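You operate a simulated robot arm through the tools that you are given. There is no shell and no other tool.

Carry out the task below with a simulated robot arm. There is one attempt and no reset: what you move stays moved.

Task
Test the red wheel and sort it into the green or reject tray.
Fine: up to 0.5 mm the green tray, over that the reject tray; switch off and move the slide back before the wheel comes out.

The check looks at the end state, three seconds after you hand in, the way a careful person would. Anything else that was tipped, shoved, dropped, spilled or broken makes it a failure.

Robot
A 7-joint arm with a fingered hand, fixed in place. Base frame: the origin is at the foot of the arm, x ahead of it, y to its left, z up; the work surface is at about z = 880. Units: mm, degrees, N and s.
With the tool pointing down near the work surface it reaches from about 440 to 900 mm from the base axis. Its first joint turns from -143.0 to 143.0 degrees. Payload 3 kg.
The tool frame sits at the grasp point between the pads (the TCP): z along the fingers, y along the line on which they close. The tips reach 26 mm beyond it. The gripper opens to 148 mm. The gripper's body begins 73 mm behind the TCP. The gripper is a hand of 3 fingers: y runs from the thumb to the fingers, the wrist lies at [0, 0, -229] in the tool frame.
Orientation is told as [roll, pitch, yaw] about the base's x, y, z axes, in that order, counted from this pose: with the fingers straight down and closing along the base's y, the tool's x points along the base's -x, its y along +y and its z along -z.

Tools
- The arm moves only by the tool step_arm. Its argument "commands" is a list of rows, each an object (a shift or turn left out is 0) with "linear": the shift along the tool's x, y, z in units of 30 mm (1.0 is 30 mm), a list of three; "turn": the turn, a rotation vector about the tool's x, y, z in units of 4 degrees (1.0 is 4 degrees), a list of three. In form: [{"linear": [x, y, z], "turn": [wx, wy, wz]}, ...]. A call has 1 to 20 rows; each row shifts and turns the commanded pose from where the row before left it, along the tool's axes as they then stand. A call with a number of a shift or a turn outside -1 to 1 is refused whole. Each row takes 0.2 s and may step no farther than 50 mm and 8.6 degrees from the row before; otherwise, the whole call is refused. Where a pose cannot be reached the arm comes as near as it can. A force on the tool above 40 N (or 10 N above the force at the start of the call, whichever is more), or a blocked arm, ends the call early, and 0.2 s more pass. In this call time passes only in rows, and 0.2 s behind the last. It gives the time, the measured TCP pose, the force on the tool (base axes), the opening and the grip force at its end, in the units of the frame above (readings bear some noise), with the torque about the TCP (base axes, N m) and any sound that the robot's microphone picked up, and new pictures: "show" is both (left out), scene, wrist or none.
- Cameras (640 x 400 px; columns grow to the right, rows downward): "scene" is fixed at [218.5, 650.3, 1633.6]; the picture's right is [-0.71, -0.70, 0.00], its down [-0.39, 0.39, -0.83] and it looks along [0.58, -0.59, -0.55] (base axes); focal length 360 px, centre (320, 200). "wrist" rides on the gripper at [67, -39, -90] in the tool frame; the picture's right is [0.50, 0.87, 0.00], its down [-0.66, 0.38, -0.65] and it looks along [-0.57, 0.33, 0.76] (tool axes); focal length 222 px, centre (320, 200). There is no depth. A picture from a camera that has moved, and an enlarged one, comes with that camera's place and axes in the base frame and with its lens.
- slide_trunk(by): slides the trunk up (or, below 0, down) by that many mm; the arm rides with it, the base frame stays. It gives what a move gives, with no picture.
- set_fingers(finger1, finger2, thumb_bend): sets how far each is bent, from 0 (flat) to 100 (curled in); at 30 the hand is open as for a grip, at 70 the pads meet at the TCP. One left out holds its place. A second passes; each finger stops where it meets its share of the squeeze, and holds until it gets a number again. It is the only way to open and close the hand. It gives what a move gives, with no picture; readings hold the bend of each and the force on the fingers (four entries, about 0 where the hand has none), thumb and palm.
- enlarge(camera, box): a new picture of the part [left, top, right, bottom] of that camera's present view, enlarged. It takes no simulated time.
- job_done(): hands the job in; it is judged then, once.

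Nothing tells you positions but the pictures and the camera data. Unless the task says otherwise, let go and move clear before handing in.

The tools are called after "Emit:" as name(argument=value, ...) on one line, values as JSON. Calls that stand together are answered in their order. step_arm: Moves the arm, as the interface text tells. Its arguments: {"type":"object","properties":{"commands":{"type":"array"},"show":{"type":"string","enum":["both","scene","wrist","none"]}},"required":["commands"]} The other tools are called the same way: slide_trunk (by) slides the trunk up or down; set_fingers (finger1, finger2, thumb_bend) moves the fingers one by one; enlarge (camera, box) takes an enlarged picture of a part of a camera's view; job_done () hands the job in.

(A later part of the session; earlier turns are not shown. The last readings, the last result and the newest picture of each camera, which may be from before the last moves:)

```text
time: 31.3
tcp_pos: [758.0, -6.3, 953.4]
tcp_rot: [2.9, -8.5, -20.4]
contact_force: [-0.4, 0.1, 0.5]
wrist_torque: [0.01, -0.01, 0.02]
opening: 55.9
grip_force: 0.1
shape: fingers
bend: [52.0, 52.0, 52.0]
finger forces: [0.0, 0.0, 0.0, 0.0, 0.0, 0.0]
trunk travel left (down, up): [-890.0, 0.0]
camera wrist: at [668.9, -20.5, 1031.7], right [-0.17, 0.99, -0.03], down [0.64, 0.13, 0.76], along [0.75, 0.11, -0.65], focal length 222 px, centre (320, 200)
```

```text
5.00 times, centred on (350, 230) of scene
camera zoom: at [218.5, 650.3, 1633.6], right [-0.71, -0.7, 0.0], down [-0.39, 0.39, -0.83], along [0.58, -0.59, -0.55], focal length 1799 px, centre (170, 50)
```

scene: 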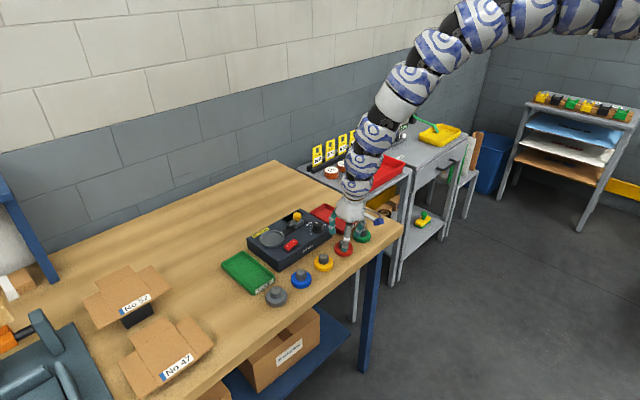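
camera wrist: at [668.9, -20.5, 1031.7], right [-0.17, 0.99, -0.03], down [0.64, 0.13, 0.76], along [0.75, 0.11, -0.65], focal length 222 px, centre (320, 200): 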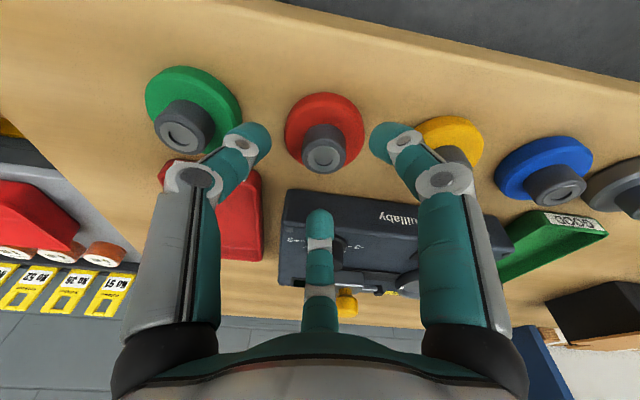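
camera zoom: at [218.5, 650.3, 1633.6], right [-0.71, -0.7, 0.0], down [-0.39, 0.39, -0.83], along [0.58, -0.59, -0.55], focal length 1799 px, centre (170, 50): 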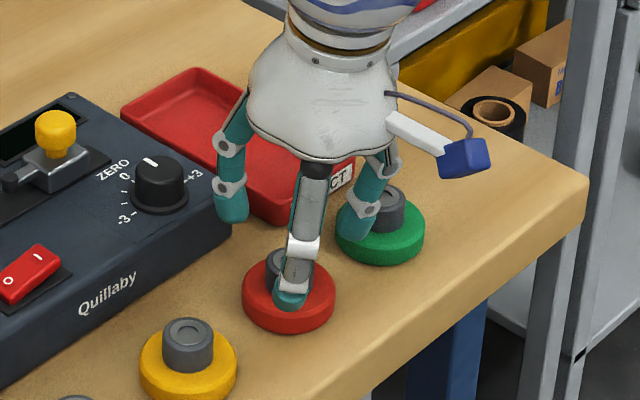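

The hub is nicely between the fingers. I'll lower gently to grip height (TCP z ≈ 927) and watch the force.

Emit:
step_arm(commands=[{"linear": [0.04, -0.01, 0.35]}, {"linear": [0.04, -0.01, 0.3]}, {"linear": [0.02, 0, 0.12]}, {"linear": [0.02, 0, 0.1]}])

Emit:
enlarge(camera="scene", box=[310, 200, 390, 270])

Emit:
enlarge(camera="wrist", box=[220, 80, 420, 240])

```text
time: 32.3
tcp_pos: [760.9, -4.9, 928.3]
tcp_rot: [2.9, -8.5, -20.5]
contact_force: [-0.4, -0.7, 0.8]
wrist_torque: [0.0, -0.01, 0.0]
opening: 55.9
grip_force: 0.0
shape: fingers
bend: [52.0, 52.0, 52.0]
finger forces: [0.0, 0.0, 0.0, 0.0, 0.1, 0.0]
trunk travel left (down, up): [-890.0, 0.0]
camera wrist: at [669.6, -18.8, 1006.2], right [-0.17, 0.99, -0.03], down [0.63, 0.13, 0.76], along [0.75, 0.11, -0.65], focal length 222 px, centre (320, 200)
```

scene: 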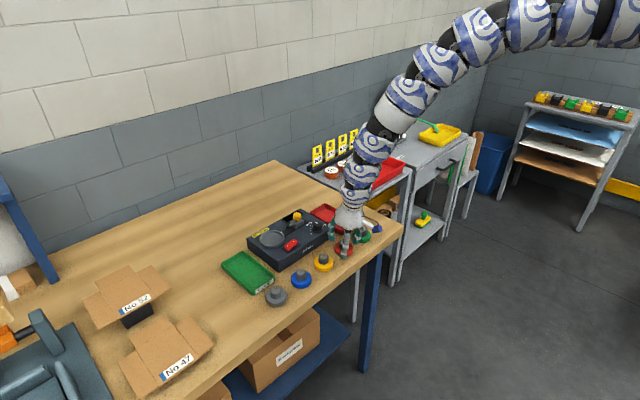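
wrist: 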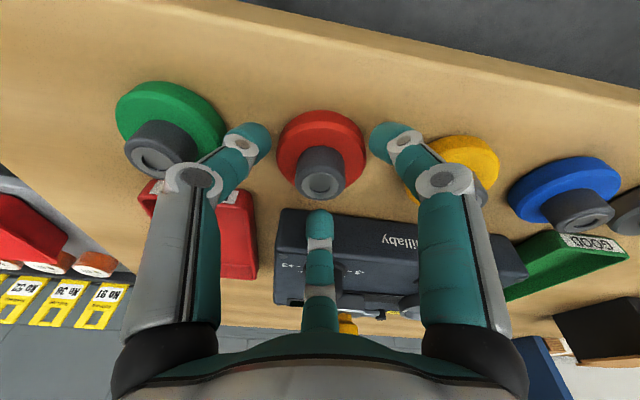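

```text
5.71 times, centred on (350, 235) of scene
camera zoom: at [218.5, 650.3, 1633.6], right [-0.71, -0.7, 0.0], down [-0.39, 0.39, -0.83], along [0.58, -0.59, -0.55], focal length 2056 px, centre (149, 0)
```

zoom: 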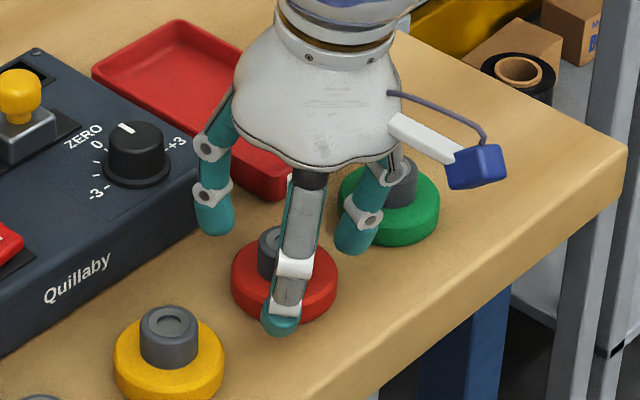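

```text
2.50 times, centred on (320, 160) of wrist
camera zoom: at [669.6, -18.8, 1006.2], right [-0.17, 0.99, -0.03], down [0.63, 0.13, 0.76], along [0.75, 0.11, -0.65], focal length 555 px, centre (320, 300)
```

zoom: 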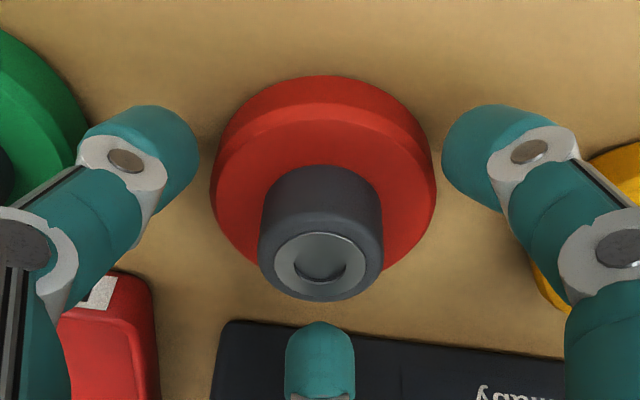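

Alignment is within a millimetre. I'll go 2.5 mm lower and close on the hub.

Emit:
step_arm(commands=[{"linear": [0.02, 0, 0.09]}], show="none")

Emit:
set_fingers(finger1=70, finger2=70, thumb_bend=70)

Emit:
enlarge(camera="scene", box=[310, 200, 390, 270])

Emit:
enlarge(camera="wrist", box=[220, 80, 420, 240])

```text
time: 32.7
tcp_pos: [759.9, -3.2, 925.8]
tcp_rot: [3.0, -8.5, -20.5]
contact_force: [0.3, 0.0, 0.2]
wrist_torque: [0.02, 0.02, -0.01]
opening: 55.7
grip_force: 0.2
shape: fingers
bend: [52.0, 52.0, 52.0]
finger forces: [0.0, 0.1, 0.0, 0.0, 0.0, 0.1]
trunk travel left (down, up): [-890.0, 0.0]
```

```text
time: 33.7
tcp_pos: [759.3, -4.5, 925.8]
tcp_rot: [2.9, -8.5, -20.5]
contact_force: [-0.1, 0.5, -0.3]
wrist_torque: [0.03, -0.04, -0.02]
opening: 44.3
grip_force: 15.0
shape: fingers
bend: [54.0, 59.0, 61.0]
finger forces: [9.8, 7.6, 0.0, 0.0, 12.5, 0.0]
trunk travel left (down, up): [-890.0, 0.0]
```

```text
5.71 times, centred on (350, 235) of scene
camera zoom: at [218.5, 650.3, 1633.6], right [-0.71, -0.7, 0.0], down [-0.39, 0.39, -0.83], along [0.58, -0.59, -0.55], focal length 2056 px, centre (149, 0)
```

zoom: 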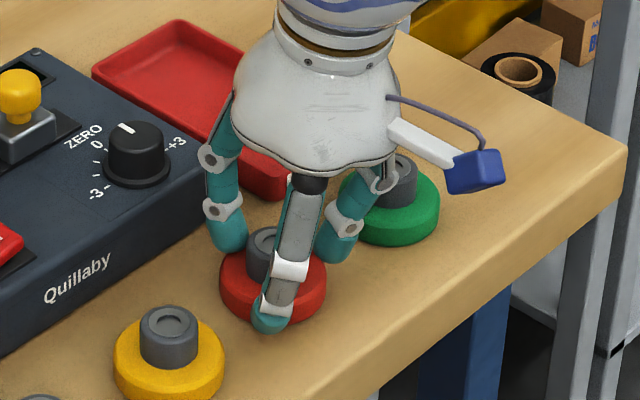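

```text
2.50 times, centred on (320, 160) of wrist
camera zoom: at [669.8, -18.7, 1003.3], right [-0.17, 0.99, -0.03], down [0.64, 0.13, 0.76], along [0.75, 0.11, -0.65], focal length 555 px, centre (320, 300)
```

zoom: 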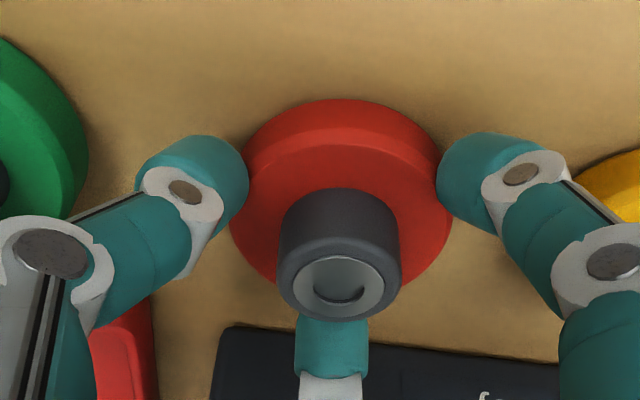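

The fingertips caught the edge of the disc instead of the hub (uneven bends 54/59/61), so this isn't a good grip. I'll open, lift slightly, narrow the fingers so they fit over the disc next to the hub, and look again.

Emit:
set_fingers(finger1=51, finger2=51, thumb_bend=51)

Emit:
step_arm(commands=[{"linear": [-0.1, 0, -0.6]}, {"linear": [-0.1, 0, -0.6]}], show="none")

Emit:
set_fingers(finger1=58, finger2=58, thumb_bend=58)

Emit:
enlarge(camera="wrist", box=[220, 70, 420, 230])

Emit:
enlarge(camera="scene", box=[310, 200, 390, 270])

```text
time: 34.7
tcp_pos: [759.2, -4.5, 925.4]
tcp_rot: [2.9, -8.5, -20.5]
contact_force: [0.6, -0.3, -0.4]
wrist_torque: [0.02, -0.03, 0.03]
opening: 58.4
grip_force: 0.0
shape: fingers
bend: [51.0, 51.0, 51.0]
finger forces: [0.0, 0.0, 0.0, 0.0, 0.0, 0.0]
trunk travel left (down, up): [-890.0, 0.0]
```

```text
time: 35.3
tcp_pos: [760.6, -7.6, 963.8]
tcp_rot: [2.9, -8.5, -20.6]
contact_force: [-0.4, 0.1, -1.0]
wrist_torque: [-0.02, -0.05, 0.01]
opening: 58.5
grip_force: 0.1
shape: fingers
bend: [51.0, 51.0, 51.0]
finger forces: [0.0, 0.0, 0.1, 0.0, 0.1, 0.0]
trunk travel left (down, up): [-890.0, 0.0]
```

```text
time: 36.3
tcp_pos: [759.9, -7.2, 963.6]
tcp_rot: [2.9, -8.5, -20.5]
contact_force: [-0.1, -0.7, -1.3]
wrist_torque: [-0.03, -0.02, 0.0]
opening: 39.8
grip_force: 0.0
shape: fingers
bend: [57.0, 57.0, 57.0]
finger forces: [0.0, 0.0, 0.0, 0.0, 0.1, 0.0]
trunk travel left (down, up): [-890.0, 0.0]
```

```text
2.50 times, centred on (320, 150) of wrist
camera zoom: at [670.5, -20.9, 1041.1], right [-0.17, 0.99, -0.03], down [0.63, 0.13, 0.76], along [0.75, 0.11, -0.65], focal length 555 px, centre (320, 325)
```

zoom: 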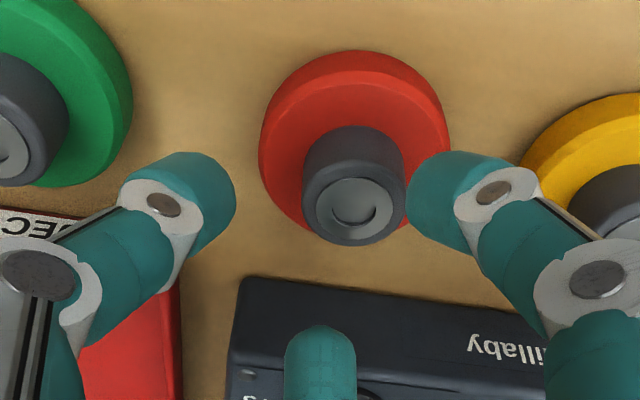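

```text
5.71 times, centred on (350, 235) of scene
camera zoom: at [218.5, 650.3, 1633.6], right [-0.71, -0.7, 0.0], down [-0.39, 0.39, -0.83], along [0.58, -0.59, -0.55], focal length 2056 px, centre (149, 0)
```

zoom: 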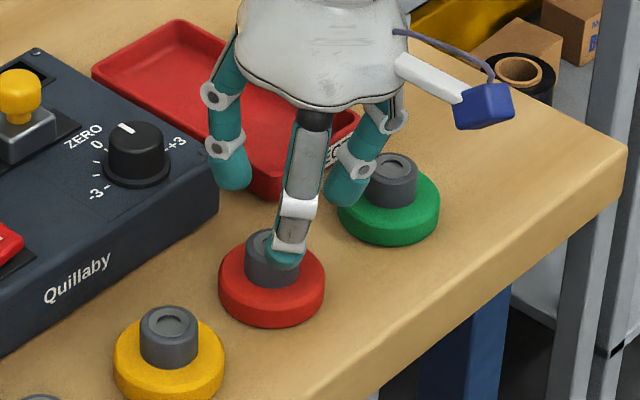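

The wheel now sits at about [763.5, 0.5], having shifted 6 mm during the failed grip. The fingers are narrowed to a 40 mm opening; I'll centre over the hub and come down to just above it.

Emit:
step_arm(commands=[{"linear": [0.09, 0.244, 0]}, {"linear": [0.064, -0.02, 0.43]}, {"linear": [0, 0, 0]}], show="none")

Emit:
enlarge(camera="wrist", box=[220, 70, 420, 230])

Emit:
enlarge(camera="scene", box=[310, 200, 390, 270])

```text
time: 37.1
tcp_pos: [760.1, 2.0, 950.1]
tcp_rot: [2.9, -8.4, -20.5]
contact_force: [0.4, 0.8, -0.8]
wrist_torque: [0.0, -0.01, 0.02]
opening: 39.7
grip_force: 0.0
shape: fingers
bend: [57.0, 57.0, 57.0]
finger forces: [0.0, 0.0, 0.0, 0.1, 0.0, 0.1]
trunk travel left (down, up): [-890.0, 0.0]
```

```text
2.50 times, centred on (320, 150) of wrist
camera zoom: at [670.2, -12.3, 1027.6], right [-0.17, 0.99, -0.03], down [0.64, 0.13, 0.76], along [0.75, 0.11, -0.65], focal length 555 px, centre (320, 325)
```

zoom: 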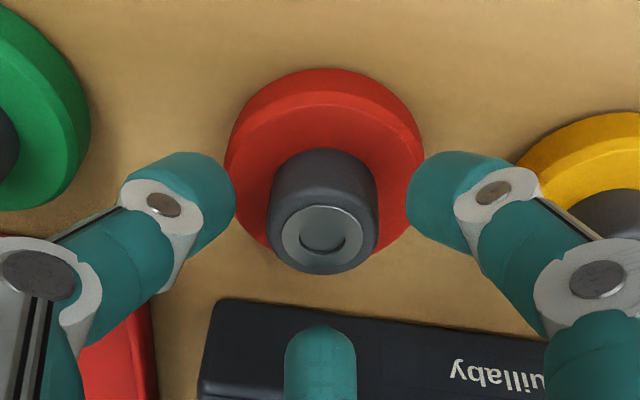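

```text
5.71 times, centred on (350, 235) of scene
camera zoom: at [218.5, 650.3, 1633.6], right [-0.71, -0.7, 0.0], down [-0.39, 0.39, -0.83], along [0.58, -0.59, -0.55], focal length 2056 px, centre (149, 0)
```

zoom: 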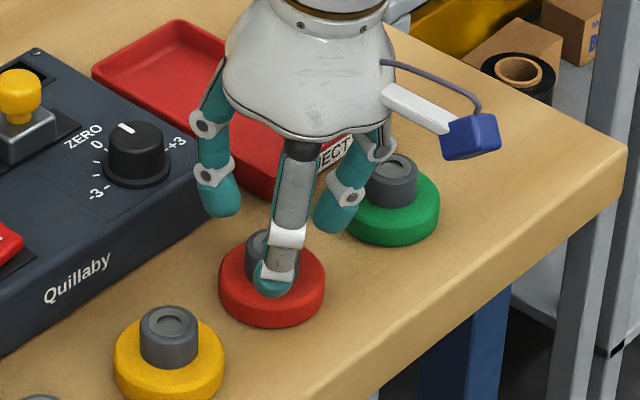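

Centred well. Lowering now to TCP z ≈ 929, with the fingertips over the disc face beside the hub.

Emit:
step_arm(commands=[{"linear": [0.046, -0.032, 0.346]}, {"linear": [0.046, -0.032, 0.346]}, {"linear": [0, 0, 0]}], show="none")

Emit:
enlarge(camera="wrist", box=[220, 70, 420, 230])

Emit:
enlarge(camera="scene", box=[325, 215, 375, 265])

```text
time: 37.9
tcp_pos: [760.0, 0.4, 928.6]
tcp_rot: [2.9, -8.5, -20.4]
contact_force: [-2.8, 2.5, 10.2]
wrist_torque: [0.2, 0.17, 0.05]
opening: 39.6
grip_force: 5.1
shape: fingers
bend: [56.0, 57.0, 57.0]
finger forces: [9.3, 0.1, 0.0, 0.0, 1.0, 0.0]
trunk travel left (down, up): [-890.0, 0.0]
```

```text
2.50 times, centred on (320, 150) of wrist
camera zoom: at [669.7, -13.2, 1007.0], right [-0.17, 0.99, -0.03], down [0.63, 0.13, 0.76], along [0.76, 0.11, -0.65], focal length 555 px, centre (320, 325)
```

zoom: 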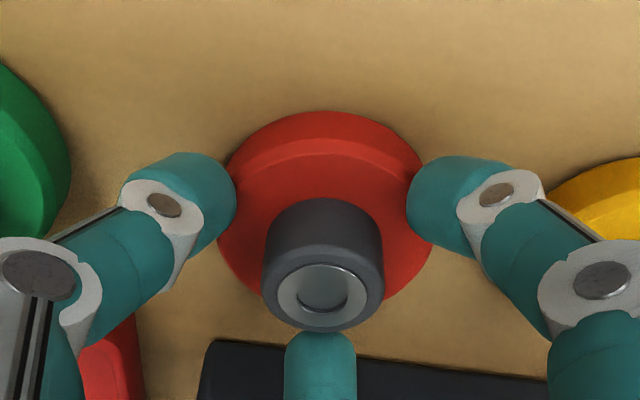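

```text
8.00 times, centred on (350, 240) of scene
camera zoom: at [218.5, 650.3, 1633.6], right [-0.71, -0.7, 0.0], down [-0.39, 0.39, -0.83], along [0.58, -0.59, -0.55], focal length 2879 px, centre (80, -120)
```

zoom: 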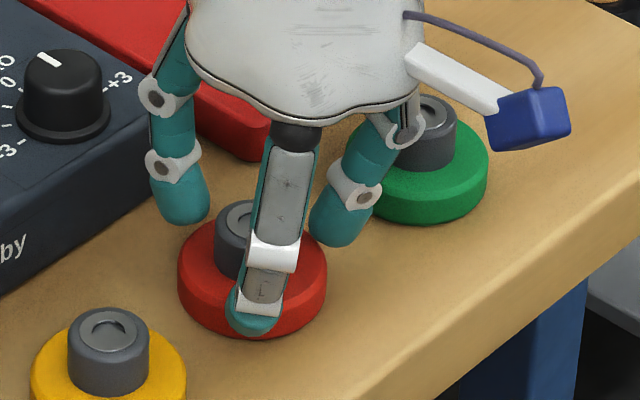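

The near fingertip just touches the disc (9 N), so that is the floor. I'll raise 2 mm and close on the hub.

Emit:
step_arm(commands=[{"linear": [-0.012, 0.004, -0.085]}, {"linear": [0, 0, 0]}], show="none")

Emit:
set_fingers(finger1=72, finger2=72, thumb_bend=72)

Emit:
enlarge(camera="wrist", box=[220, 70, 420, 230])

Emit:
enlarge(camera="scene", box=[325, 215, 375, 265])

```text
time: 38.5
tcp_pos: [760.1, -1.3, 932.1]
tcp_rot: [2.8, -8.5, -20.5]
contact_force: [0.3, 1.0, 1.0]
wrist_torque: [0.06, 0.01, -0.03]
opening: 40.5
grip_force: 0.7
shape: fingers
bend: [57.0, 57.0, 57.0]
finger forces: [1.5, 0.0, 0.0, 0.0, 0.1, 0.0]
trunk travel left (down, up): [-890.0, 0.0]
```

```text
time: 39.5
tcp_pos: [760.4, -0.2, 932.4]
tcp_rot: [2.9, -8.5, -20.5]
contact_force: [-1.0, -0.3, 4.0]
wrist_torque: [0.09, 0.07, -0.04]
opening: 25.2
grip_force: 15.8
shape: fingers
bend: [59.0, 61.0, 66.0]
finger forces: [11.6, 8.8, 0.0, 0.0, 10.3, 0.0]
trunk travel left (down, up): [-890.0, 0.0]
```

```text
2.50 times, centred on (320, 150) of wrist
camera zoom: at [669.7, -14.1, 1009.2], right [-0.17, 0.99, -0.03], down [0.63, 0.13, 0.76], along [0.75, 0.11, -0.65], focal length 555 px, centre (320, 325)
```

zoom: 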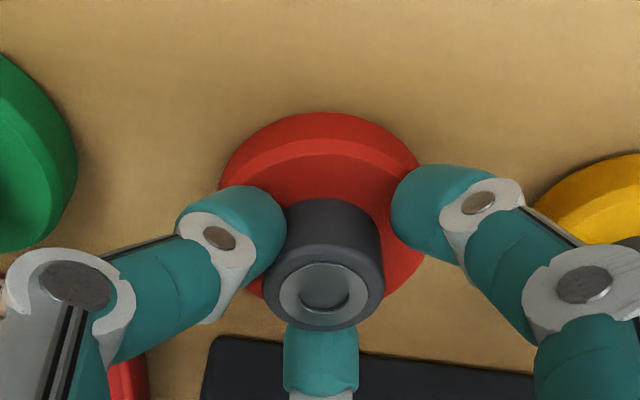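

```text
8.00 times, centred on (350, 240) of scene
camera zoom: at [218.5, 650.3, 1633.6], right [-0.71, -0.7, 0.0], down [-0.39, 0.39, -0.83], along [0.58, -0.59, -0.55], focal length 2879 px, centre (80, -120)
```

zoom: 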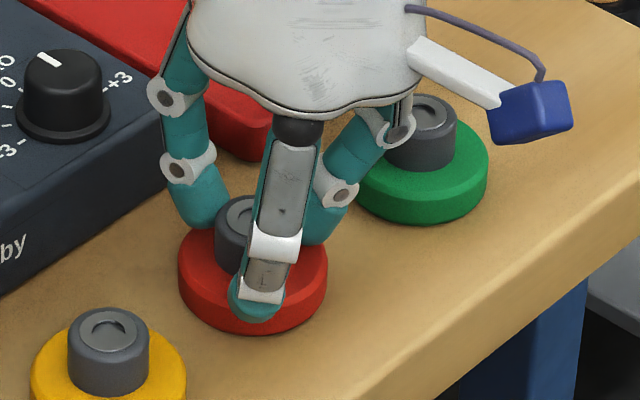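

All three fingers report contact on the hub (about 10 N each). A small test lift follows.

Emit:
step_arm(commands=[{"linear": [-0.02, 0.006, -0.13]}, {"linear": [-0.02, 0.006, -0.13]}, {"linear": [0, 0, 0]}], show="none")

Emit:
enlarge(camera="wrist", box=[220, 70, 420, 230])

Emit:
enlarge(camera="scene", box=[325, 215, 375, 265])

```text
time: 40.3
tcp_pos: [761.8, 0.3, 939.7]
tcp_rot: [2.9, -8.6, -20.5]
contact_force: [0.2, 0.0, -0.9]
wrist_torque: [-0.01, -0.01, -0.04]
opening: 24.9
grip_force: 14.1
shape: fingers
bend: [59.0, 61.0, 66.0]
finger forces: [9.0, 8.7, 0.1, 0.0, 9.6, 0.0]
trunk travel left (down, up): [-890.0, 0.0]
```

```text
2.50 times, centred on (320, 150) of wrist
camera zoom: at [670.3, -14.7, 1016.8], right [-0.17, 0.99, -0.03], down [0.64, 0.13, 0.76], along [0.75, 0.11, -0.65], focal length 555 px, centre (320, 325)
```

zoom: 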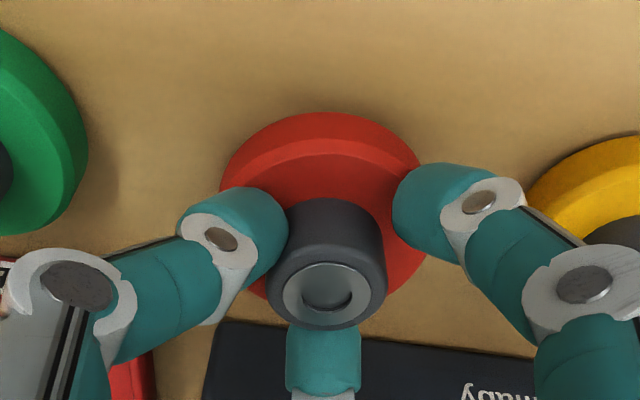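

```text
8.00 times, centred on (350, 240) of scene
camera zoom: at [218.5, 650.3, 1633.6], right [-0.71, -0.7, 0.0], down [-0.39, 0.39, -0.83], along [0.58, -0.59, -0.55], focal length 2879 px, centre (80, -120)
```

zoom: 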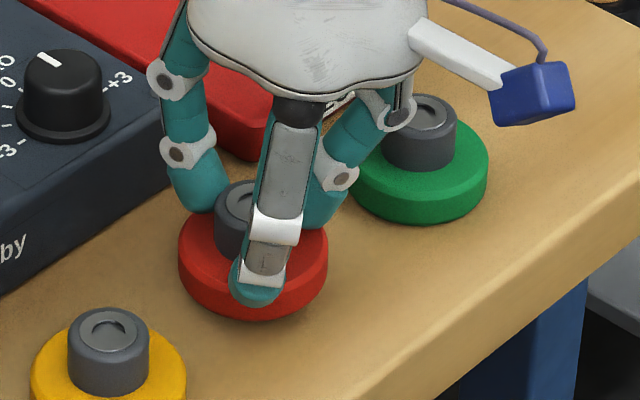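

The wheel is lifted and held steadily. I'll carry it up and out to high above the turntable.

Emit:
step_arm(commands=[{"linear": [-0.1, 0.032, -0.66]}, {"linear": [-0.1, 0.032, -0.66]}, {"linear": [-0.412, 0.769, -0.66]}, {"linear": [-0.412, 0.769, -0.66]}, {"linear": [-0.412, 0.769, -0.66]}, {"linear": [-0.412, 0.769, -0.66]}, {"linear": [-0.412, 0.769, -0.66]}, {"linear": [-0.412, 0.769, -0.66]}, {"linear": [-0.412, 0.769, -0.66]}, {"linear": [-0.412, 0.769, -0.66]}, {"linear": [0, 0, 0]}])

```text
time: 42.7
tcp_pos: [892.5, 139.6, 1161.7]
tcp_rot: [2.8, -8.4, -20.5]
contact_force: [-0.1, 0.6, -1.2]
wrist_torque: [0.0, -0.03, 0.0]
opening: 24.4
grip_force: 12.6
shape: fingers
bend: [59.0, 61.0, 67.0]
finger forces: [7.5, 8.7, 0.1, 0.1, 9.6, 0.0]
trunk travel left (down, up): [-890.0, 0.0]
camera wrist: at [802.1, 124.8, 1239.4], right [-0.17, 0.99, -0.03], down [0.64, 0.13, 0.76], along [0.75, 0.11, -0.65], focal length 222 px, centre (320, 200)
```

scene: 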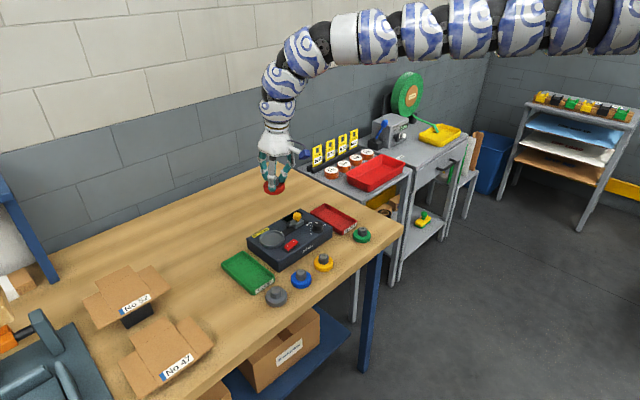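
wrist: 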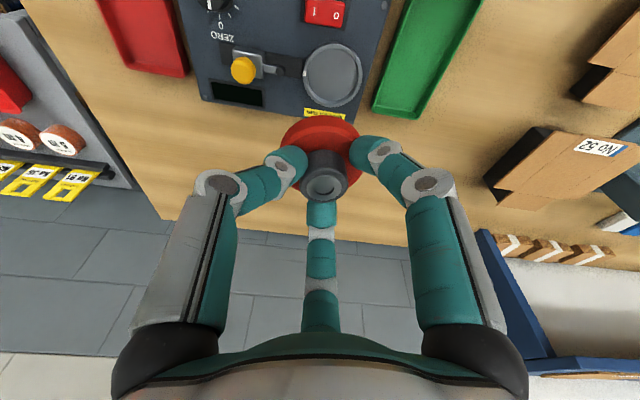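

I can see the turntable and the held wheel together. I'll zoom to measure both.

Emit:
enlarge(camera="wrist", box=[250, 20, 410, 220])

Emit:
enlarge(camera="wrist", box=[290, 30, 380, 120])

Emit:
enlarge(camera="scene", box=[250, 130, 320, 210])

```text
2.00 times, centred on (330, 120) of wrist
camera zoom: at [802.1, 124.8, 1239.4], right [-0.17, 0.99, -0.03], down [0.64, 0.13, 0.76], along [0.75, 0.11, -0.65], focal length 444 px, centre (300, 360)
```

zoom: 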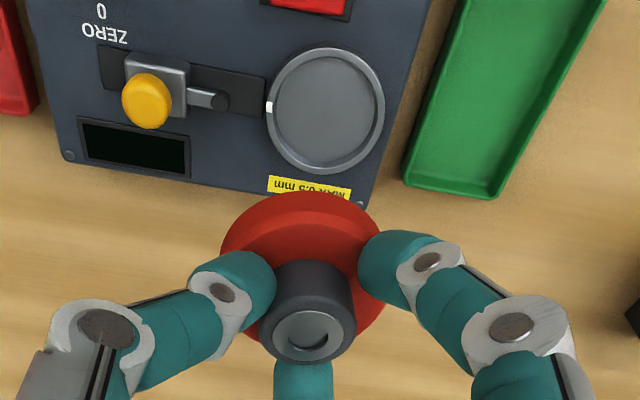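

```text
4.44 times, centred on (335, 75) of wrist
camera zoom: at [802.1, 124.8, 1239.4], right [-0.17, 0.99, -0.03], down [0.64, 0.13, 0.76], along [0.75, 0.11, -0.65], focal length 987 px, centre (253, 756)
```

zoom: 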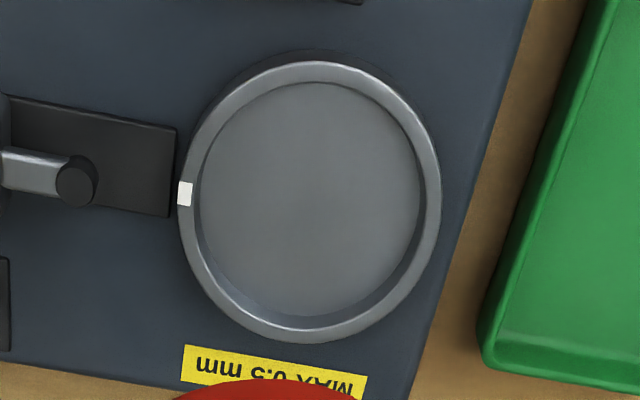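

```text
5.00 times, centred on (285, 170) of scene
camera zoom: at [218.5, 650.3, 1633.6], right [-0.71, -0.7, 0.0], down [-0.39, 0.39, -0.83], along [0.58, -0.59, -0.55], focal length 1799 px, centre (495, 350)
```

zoom: 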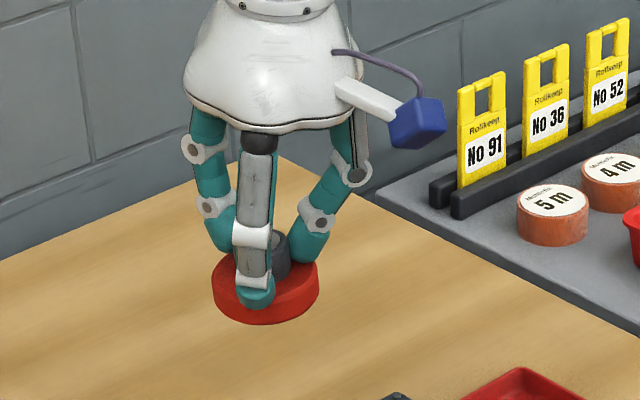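

The cup centre comes out at about [912.5, 150], and the wheel hangs 52 mm below the TCP, offset [+3.5, +0.7]. I'll position over the cup at height, then lower with the trunk.

Emit:
step_arm(commands=[{"linear": [-0.269, 0.212, -0.883]}, {"linear": [-0.269, 0.212, -0.883]}, {"linear": [-0.269, 0.212, -0.883]}, {"linear": [0, 0, 0]}], show="none")

Emit:
slide_trunk(by=-235)

Emit:
step_arm(commands=[{"linear": [0, 0, 0]}])

Emit:
enlarge(camera="scene", box=[235, 180, 315, 270])

Emit:
enlarge(camera="wrist", box=[220, 60, 420, 220])

```text
time: 43.7
tcp_pos: [909.5, 148.3, 1244.0]
tcp_rot: [2.9, -8.4, -20.6]
contact_force: [0.3, -0.5, -0.6]
wrist_torque: [0.01, 0.03, -0.03]
opening: 24.6
grip_force: 13.0
shape: fingers
bend: [59.0, 61.0, 67.0]
finger forces: [7.7, 8.6, 0.0, 0.1, 9.5, 0.0]
trunk travel left (down, up): [-890.0, 0.0]
```

```text
time: 46.1
tcp_pos: [906.9, 149.9, 1009.9]
tcp_rot: [2.9, -8.4, -20.5]
contact_force: [0.6, -0.6, -1.1]
wrist_torque: [-0.02, -0.01, 0.01]
opening: 24.5
grip_force: 12.8
shape: fingers
bend: [59.0, 61.0, 67.0]
finger forces: [7.6, 8.6, 0.1, 0.0, 9.6, 0.0]
trunk travel left (down, up): [-655.0, 235.0]
```

```text
time: 46.5
tcp_pos: [907.7, 148.9, 1010.2]
tcp_rot: [3.0, -8.6, -20.4]
contact_force: [0.3, 0.0, -0.7]
wrist_torque: [-0.02, 0.0, -0.01]
opening: 24.3
grip_force: 13.1
shape: fingers
bend: [59.0, 61.0, 67.0]
finger forces: [7.6, 8.6, 0.0, 0.1, 9.5, 0.1]
trunk travel left (down, up): [-655.0, 235.0]
camera wrist: at [818.3, 135.1, 1087.1], right [-0.17, 0.99, -0.03], down [0.64, 0.13, 0.76], along [0.75, 0.11, -0.65], focal length 222 px, centre (320, 200)
```

scene: 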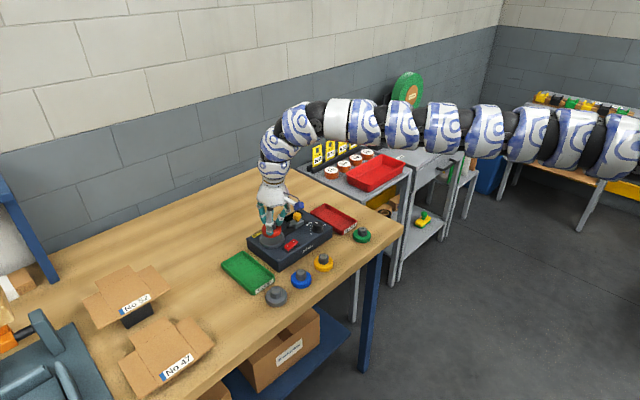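
wrist: 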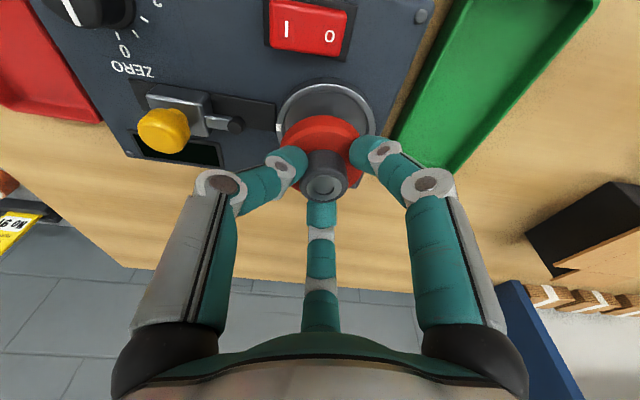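

```text
4.44 times, centred on (275, 225) of scene
camera zoom: at [218.5, 650.3, 1633.6], right [-0.71, -0.7, 0.0], down [-0.39, 0.39, -0.83], along [0.58, -0.59, -0.55], focal length 1600 px, centre (520, 89)
```

zoom: 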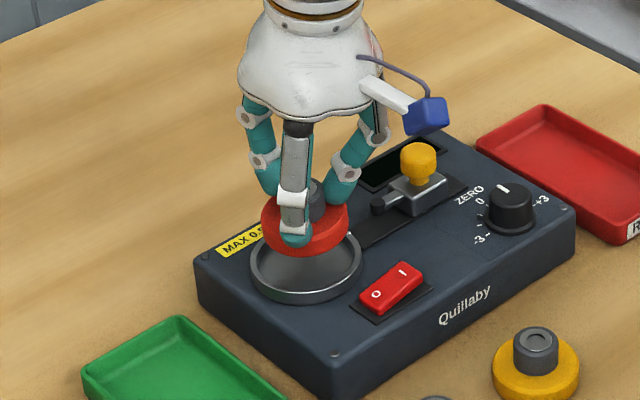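

```text
2.50 times, centred on (320, 140) of wrist
camera zoom: at [818.3, 135.1, 1087.1], right [-0.17, 0.99, -0.03], down [0.64, 0.13, 0.76], along [0.75, 0.11, -0.65], focal length 555 px, centre (320, 350)
```

zoom: 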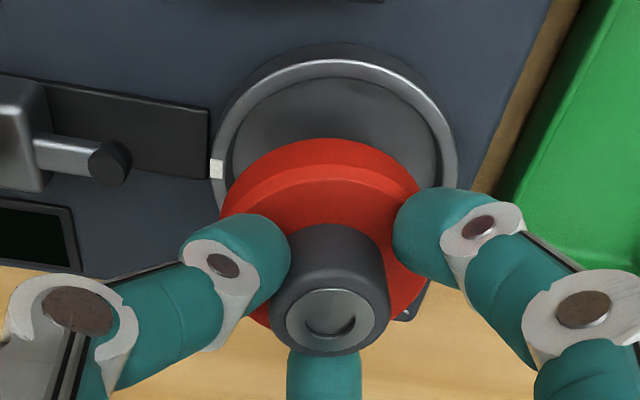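

The rim is near z = 932 with its centre at [912.3, 150.4]. I'll lower to just above the rim with a 1.5 mm correction and check.

Emit:
step_arm(commands=[{"linear": [0.04, -0.007, 0.4]}, {"linear": [0.04, -0.007, 0.4]}, {"linear": [0, 0, 0]}], show="none")

Emit:
enlarge(camera="scene", box=[245, 200, 305, 260])

Emit:
enlarge(camera="wrist", box=[220, 60, 420, 220])

```text
time: 47.3
tcp_pos: [909.6, 149.3, 985.3]
tcp_rot: [2.9, -8.4, -20.5]
contact_force: [0.1, 0.9, -1.6]
wrist_torque: [0.05, 0.02, 0.0]
opening: 24.5
grip_force: 12.8
shape: fingers
bend: [59.0, 61.0, 67.0]
finger forces: [7.7, 8.6, 0.0, 0.0, 9.4, 0.1]
trunk travel left (down, up): [-655.0, 235.0]
```

```text
6.67 times, centred on (275, 230) of scene
camera zoom: at [218.5, 650.3, 1633.6], right [-0.71, -0.7, 0.0], down [-0.39, 0.39, -0.83], along [0.58, -0.59, -0.55], focal length 2399 px, centre (620, 0)
```

zoom: 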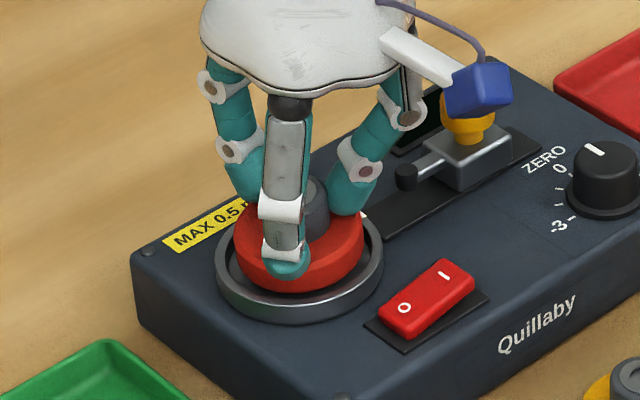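

```text
2.50 times, centred on (320, 140) of wrist
camera zoom: at [819.5, 135.3, 1062.9], right [-0.17, 0.99, -0.03], down [0.63, 0.13, 0.76], along [0.75, 0.11, -0.65], focal length 555 px, centre (320, 350)
```

zoom: 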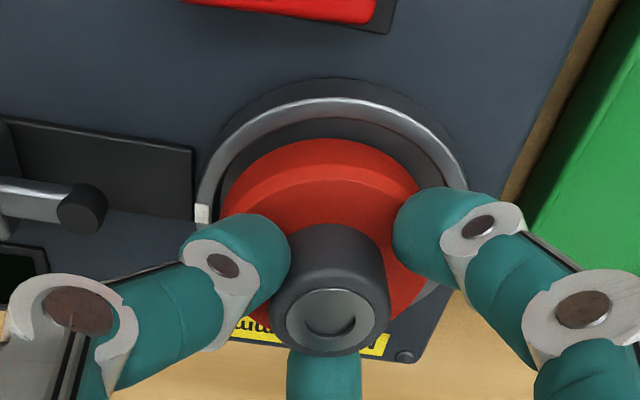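

The wheel is concentric with the cup to within about 1 mm. I'll lower in small steps until it touches the cup floor.

Emit:
step_arm(commands=[{"linear": [0.024, 0.035, 0.066]}, {"linear": [0.01, -0.003, 0.066]}, {"linear": [0.01, -0.003, 0.066]}, {"linear": [0, 0, 0]}], show="none")

Emit:
enlarge(camera="scene", box=[245, 200, 305, 260])

Emit:
enlarge(camera="wrist", box=[220, 60, 420, 220])

```text
time: 48.3
tcp_pos: [908.9, 150.6, 981.5]
tcp_rot: [3.0, -8.6, -20.4]
contact_force: [1.5, -2.6, 16.7]
wrist_torque: [0.3, 0.16, -0.03]
opening: 24.6
grip_force: 18.8
shape: fingers
bend: [60.0, 61.0, 67.0]
finger forces: [16.4, 10.0, 0.1, 0.0, 11.5, 0.1]
trunk travel left (down, up): [-655.0, 235.0]
```

```text
6.67 times, centred on (275, 230) of scene
camera zoom: at [218.5, 650.3, 1633.6], right [-0.71, -0.7, 0.0], down [-0.39, 0.39, -0.83], along [0.58, -0.59, -0.55], focal length 2399 px, centre (620, 0)
```

zoom: 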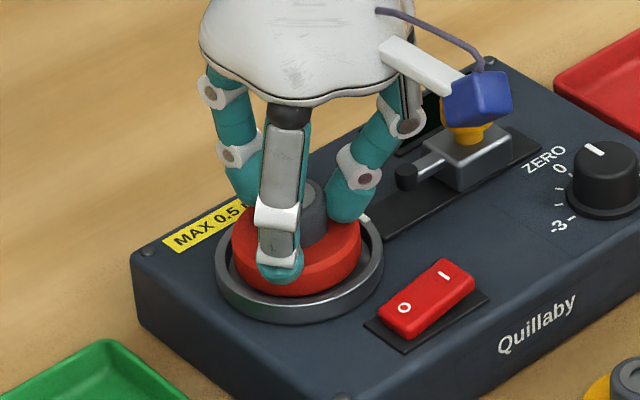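

```text
2.50 times, centred on (320, 140) of wrist
camera zoom: at [818.9, 136.5, 1059.3], right [-0.17, 0.99, -0.03], down [0.63, 0.13, 0.76], along [0.76, 0.11, -0.65], focal length 555 px, centre (320, 350)
```

zoom: 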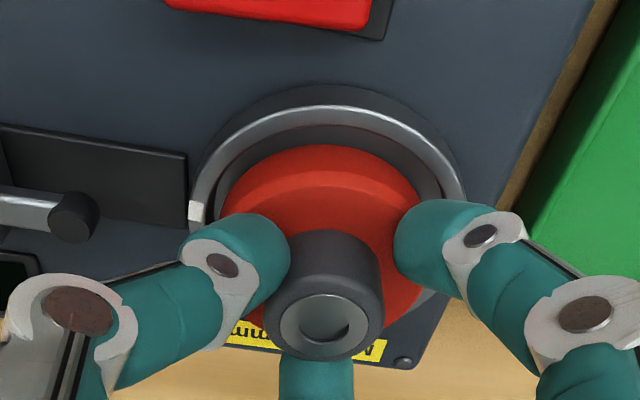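

Contact: the wheel is resting in the cup. I'll ease the pressure off by about 1 mm and open the fingers.

Emit:
step_arm(commands=[{"linear": [-0.005, 0.002, -0.033]}], show="none")

Emit:
set_fingers(finger1=55, finger2=55, thumb_bend=55)

Emit:
enlarge(camera="scene", box=[245, 200, 305, 260])

Emit:
enlarge(camera="wrist", box=[220, 60, 420, 220])

```text
time: 48.7
tcp_pos: [908.7, 150.2, 981.6]
tcp_rot: [3.0, -8.6, -20.4]
contact_force: [2.9, -1.6, 13.9]
wrist_torque: [0.27, 0.03, -0.02]
opening: 25.0
grip_force: 17.6
shape: fingers
bend: [60.0, 61.0, 67.0]
finger forces: [14.7, 10.2, 0.1, 0.1, 10.9, 0.0]
trunk travel left (down, up): [-655.0, 235.0]
```

```text
time: 49.7
tcp_pos: [908.7, 151.6, 982.6]
tcp_rot: [2.9, -8.5, -20.5]
contact_force: [1.5, 1.8, 16.5]
wrist_torque: [-0.34, 0.08, 0.01]
opening: 37.9
grip_force: 7.3
shape: fingers
bend: [55.0, 55.0, 58.0]
finger forces: [0.1, 0.5, 0.0, 0.0, 15.0, 0.1]
trunk travel left (down, up): [-655.0, 235.0]
```

```text
6.67 times, centred on (275, 230) of scene
camera zoom: at [218.5, 650.3, 1633.6], right [-0.71, -0.7, 0.0], down [-0.39, 0.39, -0.83], along [0.58, -0.59, -0.55], focal length 2399 px, centre (620, 0)
```

zoom: 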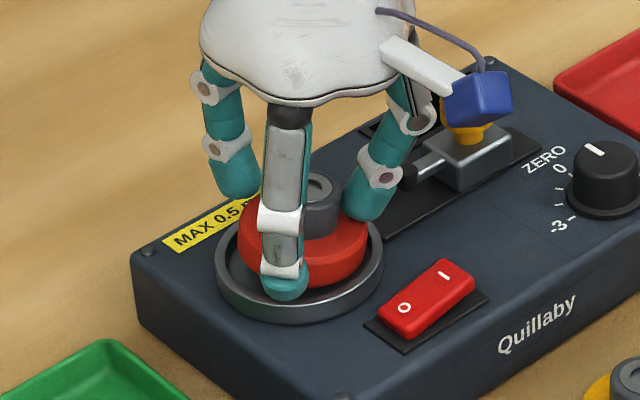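

```text
2.50 times, centred on (320, 140) of wrist
camera zoom: at [818.1, 136.8, 1059.8], right [-0.17, 0.99, -0.03], down [0.63, 0.13, 0.76], along [0.76, 0.11, -0.65], focal length 555 px, centre (320, 350)
```

zoom: 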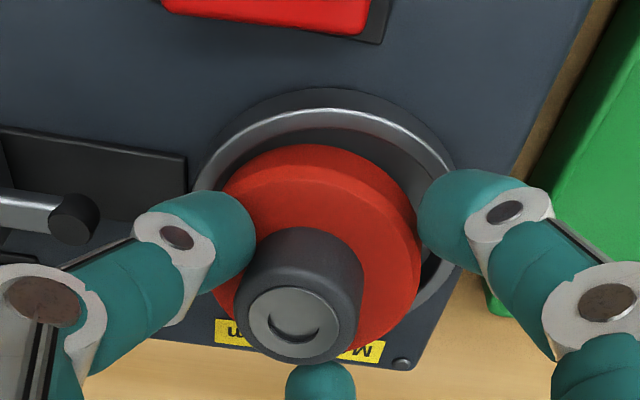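

The thumb tip is pressing on the disc as it opens and tilting the wheel. I'll lift straight up to free it and look.

Emit:
step_arm(commands=[{"linear": [-0.03, 0.01, -0.2]}, {"linear": [-0.05, 0.016, -0.33]}, {"linear": [0, 0, 0]}], show="none")

Emit:
enlarge(camera="scene", box=[245, 200, 305, 260])

Emit:
enlarge(camera="wrist", box=[220, 60, 420, 220])

```text
time: 50.5
tcp_pos: [909.3, 150.3, 997.4]
tcp_rot: [2.9, -8.5, -20.5]
contact_force: [0.3, -0.2, 0.1]
wrist_torque: [0.05, -0.01, 0.0]
opening: 45.1
grip_force: 0.1
shape: fingers
bend: [55.0, 55.0, 55.0]
finger forces: [0.0, 0.0, 0.0, 0.0, 0.1, 0.1]
trunk travel left (down, up): [-655.0, 235.0]
```

```text
6.67 times, centred on (275, 230) of scene
camera zoom: at [218.5, 650.3, 1633.6], right [-0.71, -0.7, 0.0], down [-0.39, 0.39, -0.83], along [0.58, -0.59, -0.55], focal length 2399 px, centre (620, 0)
```

zoom: 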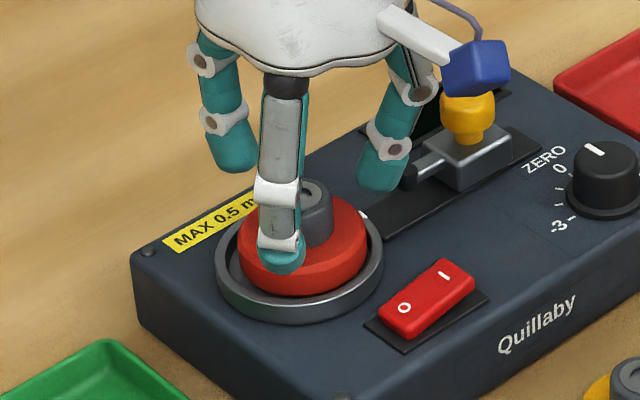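

```text
2.50 times, centred on (320, 140) of wrist
camera zoom: at [819.1, 136.5, 1074.3], right [-0.17, 0.99, -0.03], down [0.64, 0.13, 0.76], along [0.75, 0.11, -0.65], focal length 555 px, centre (320, 350)
```

zoom: 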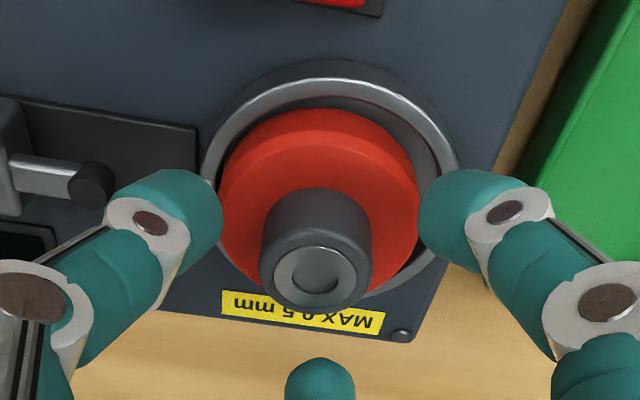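

The wheel dropped into the cup. I'll raise the hand well clear and check that it lies flat.

Emit:
step_arm(commands=[{"linear": [-0.1, 0.03, -0.66]}, {"linear": [-0.1, 0.03, -0.66]}, {"linear": [-0.1, 0.03, -0.66]}, {"linear": [0.5, 0, -0.5]}, {"linear": [0, 0, 0]}])

Emit:
enlarge(camera="scene", box=[245, 205, 305, 265])

Emit:
enlarge(camera="wrist", box=[260, 30, 400, 150])

```text
time: 51.7
tcp_pos: [894.4, 153.9, 1068.7]
tcp_rot: [2.9, -8.5, -20.5]
contact_force: [-1.1, 0.4, 0.1]
wrist_torque: [0.0, -0.01, -0.02]
opening: 45.0
grip_force: 0.0
shape: fingers
bend: [55.0, 55.0, 55.0]
finger forces: [0.0, 0.1, 0.1, 0.1, 0.0, 0.0]
trunk travel left (down, up): [-655.0, 235.0]
camera wrist: at [804.0, 140.3, 1146.8], right [-0.17, 0.99, -0.03], down [0.64, 0.13, 0.76], along [0.75, 0.11, -0.65], focal length 222 px, centre (320, 200)
```

scene: 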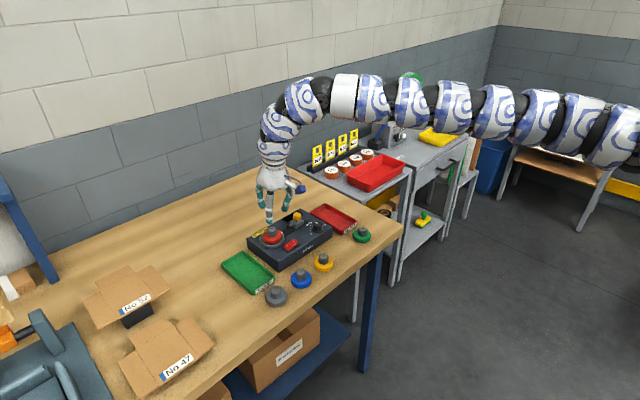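
wrist: 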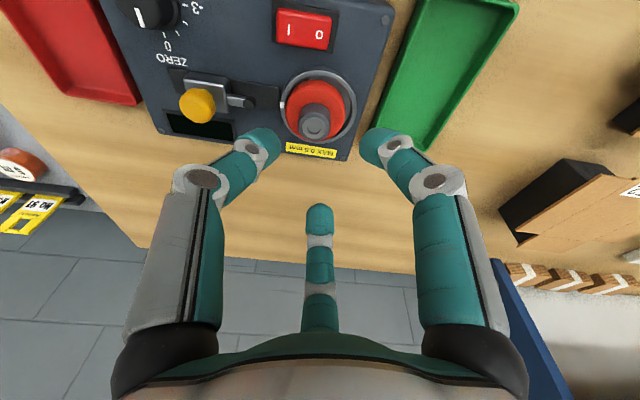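

```text
6.67 times, centred on (275, 235) of scene
camera zoom: at [218.5, 650.3, 1633.6], right [-0.71, -0.7, 0.0], down [-0.39, 0.39, -0.83], along [0.58, -0.59, -0.55], focal length 2399 px, centre (620, -33)
```

zoom: 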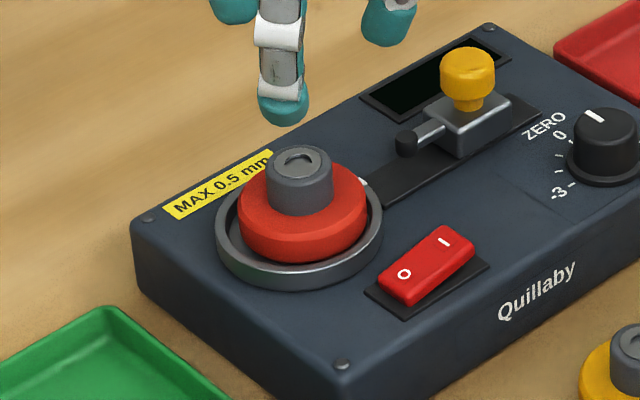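

```text
3.33 times, centred on (330, 90) of wrist
camera zoom: at [804.0, 140.3, 1146.8], right [-0.17, 0.99, -0.03], down [0.64, 0.13, 0.76], along [0.75, 0.11, -0.65], focal length 740 px, centre (287, 567)
```

zoom: 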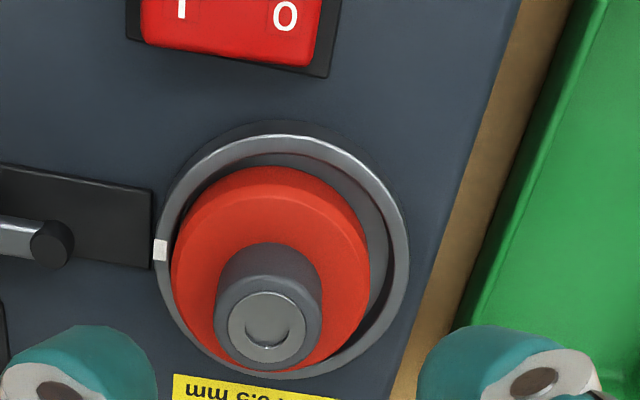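

Emit:
enlarge(camera="scene", box=[255, 215, 291, 251])

Emit:
enlarge(camera="wrist", box=[280, 60, 370, 150])

```text
11.11 times, centred on (273, 233) of scene
camera zoom: at [218.5, 650.3, 1633.6], right [-0.71, -0.7, 0.0], down [-0.39, 0.39, -0.83], along [0.58, -0.59, -0.55], focal length 3999 px, centre (842, -167)
```

zoom: 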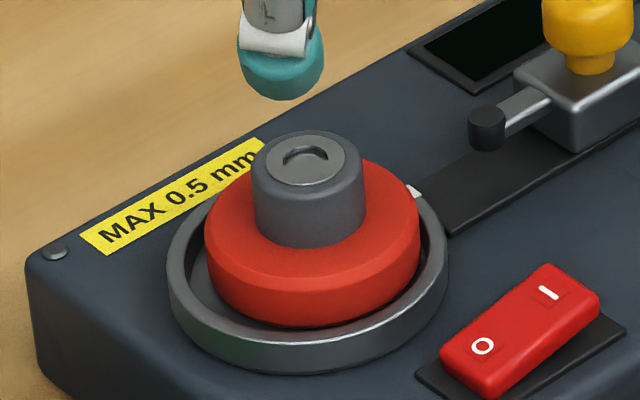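

```text
4.44 times, centred on (325, 105) of wrist
camera zoom: at [804.0, 140.3, 1146.8], right [-0.17, 0.99, -0.03], down [0.64, 0.13, 0.76], along [0.75, 0.11, -0.65], focal length 987 px, centre (298, 622)
```

zoom: 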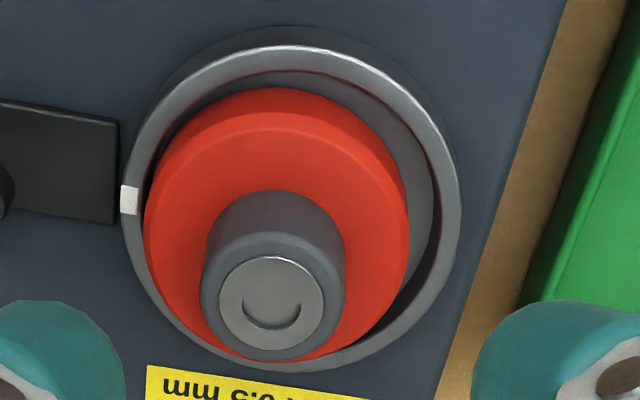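

The wheel is inside the cup, apparently flat, but about 5 mm off centre (toward the back right). I'll go back down a little higher than before and use the fingers to centre it.

Emit:
step_arm(commands=[{"linear": [-0.05, -0.017, 0.667]}, {"linear": [-0.05, -0.017, 0.667]}, {"linear": [-0.05, -0.017, 0.667]}, {"linear": [0, 0, 0]}], show="none")

Emit:
enlarge(camera="wrist", box=[220, 60, 420, 220])

Emit:
enlarge(camera="scene", box=[245, 205, 305, 265])

```text
time: 52.7
tcp_pos: [906.0, 152.3, 1009.9]
tcp_rot: [3.0, -8.4, -20.5]
contact_force: [0.6, -0.1, -0.9]
wrist_torque: [0.02, -0.04, -0.03]
opening: 44.9
grip_force: 0.1
shape: fingers
bend: [55.0, 55.0, 55.0]
finger forces: [0.0, 0.1, 0.0, 0.0, 0.1, 0.0]
trunk travel left (down, up): [-655.0, 235.0]
```

```text
2.50 times, centred on (320, 140) of wrist
camera zoom: at [816.1, 137.0, 1087.4], right [-0.17, 0.99, -0.03], down [0.64, 0.13, 0.76], along [0.75, 0.11, -0.65], focal length 555 px, centre (320, 350)
```

zoom: 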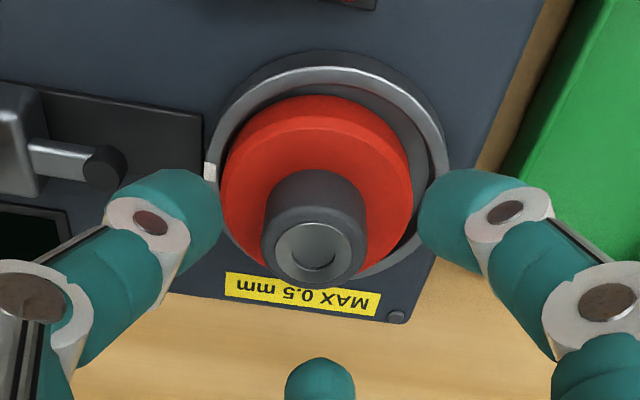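

```text
6.67 times, centred on (275, 235) of scene
camera zoom: at [218.5, 650.3, 1633.6], right [-0.71, -0.7, 0.0], down [-0.39, 0.39, -0.83], along [0.58, -0.59, -0.55], focal length 2399 px, centre (620, -33)
```

zoom: 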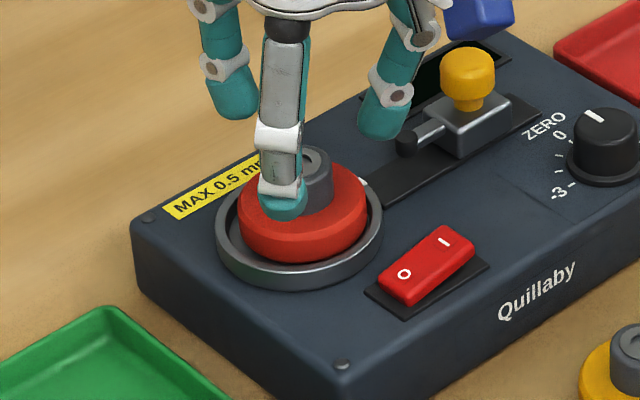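

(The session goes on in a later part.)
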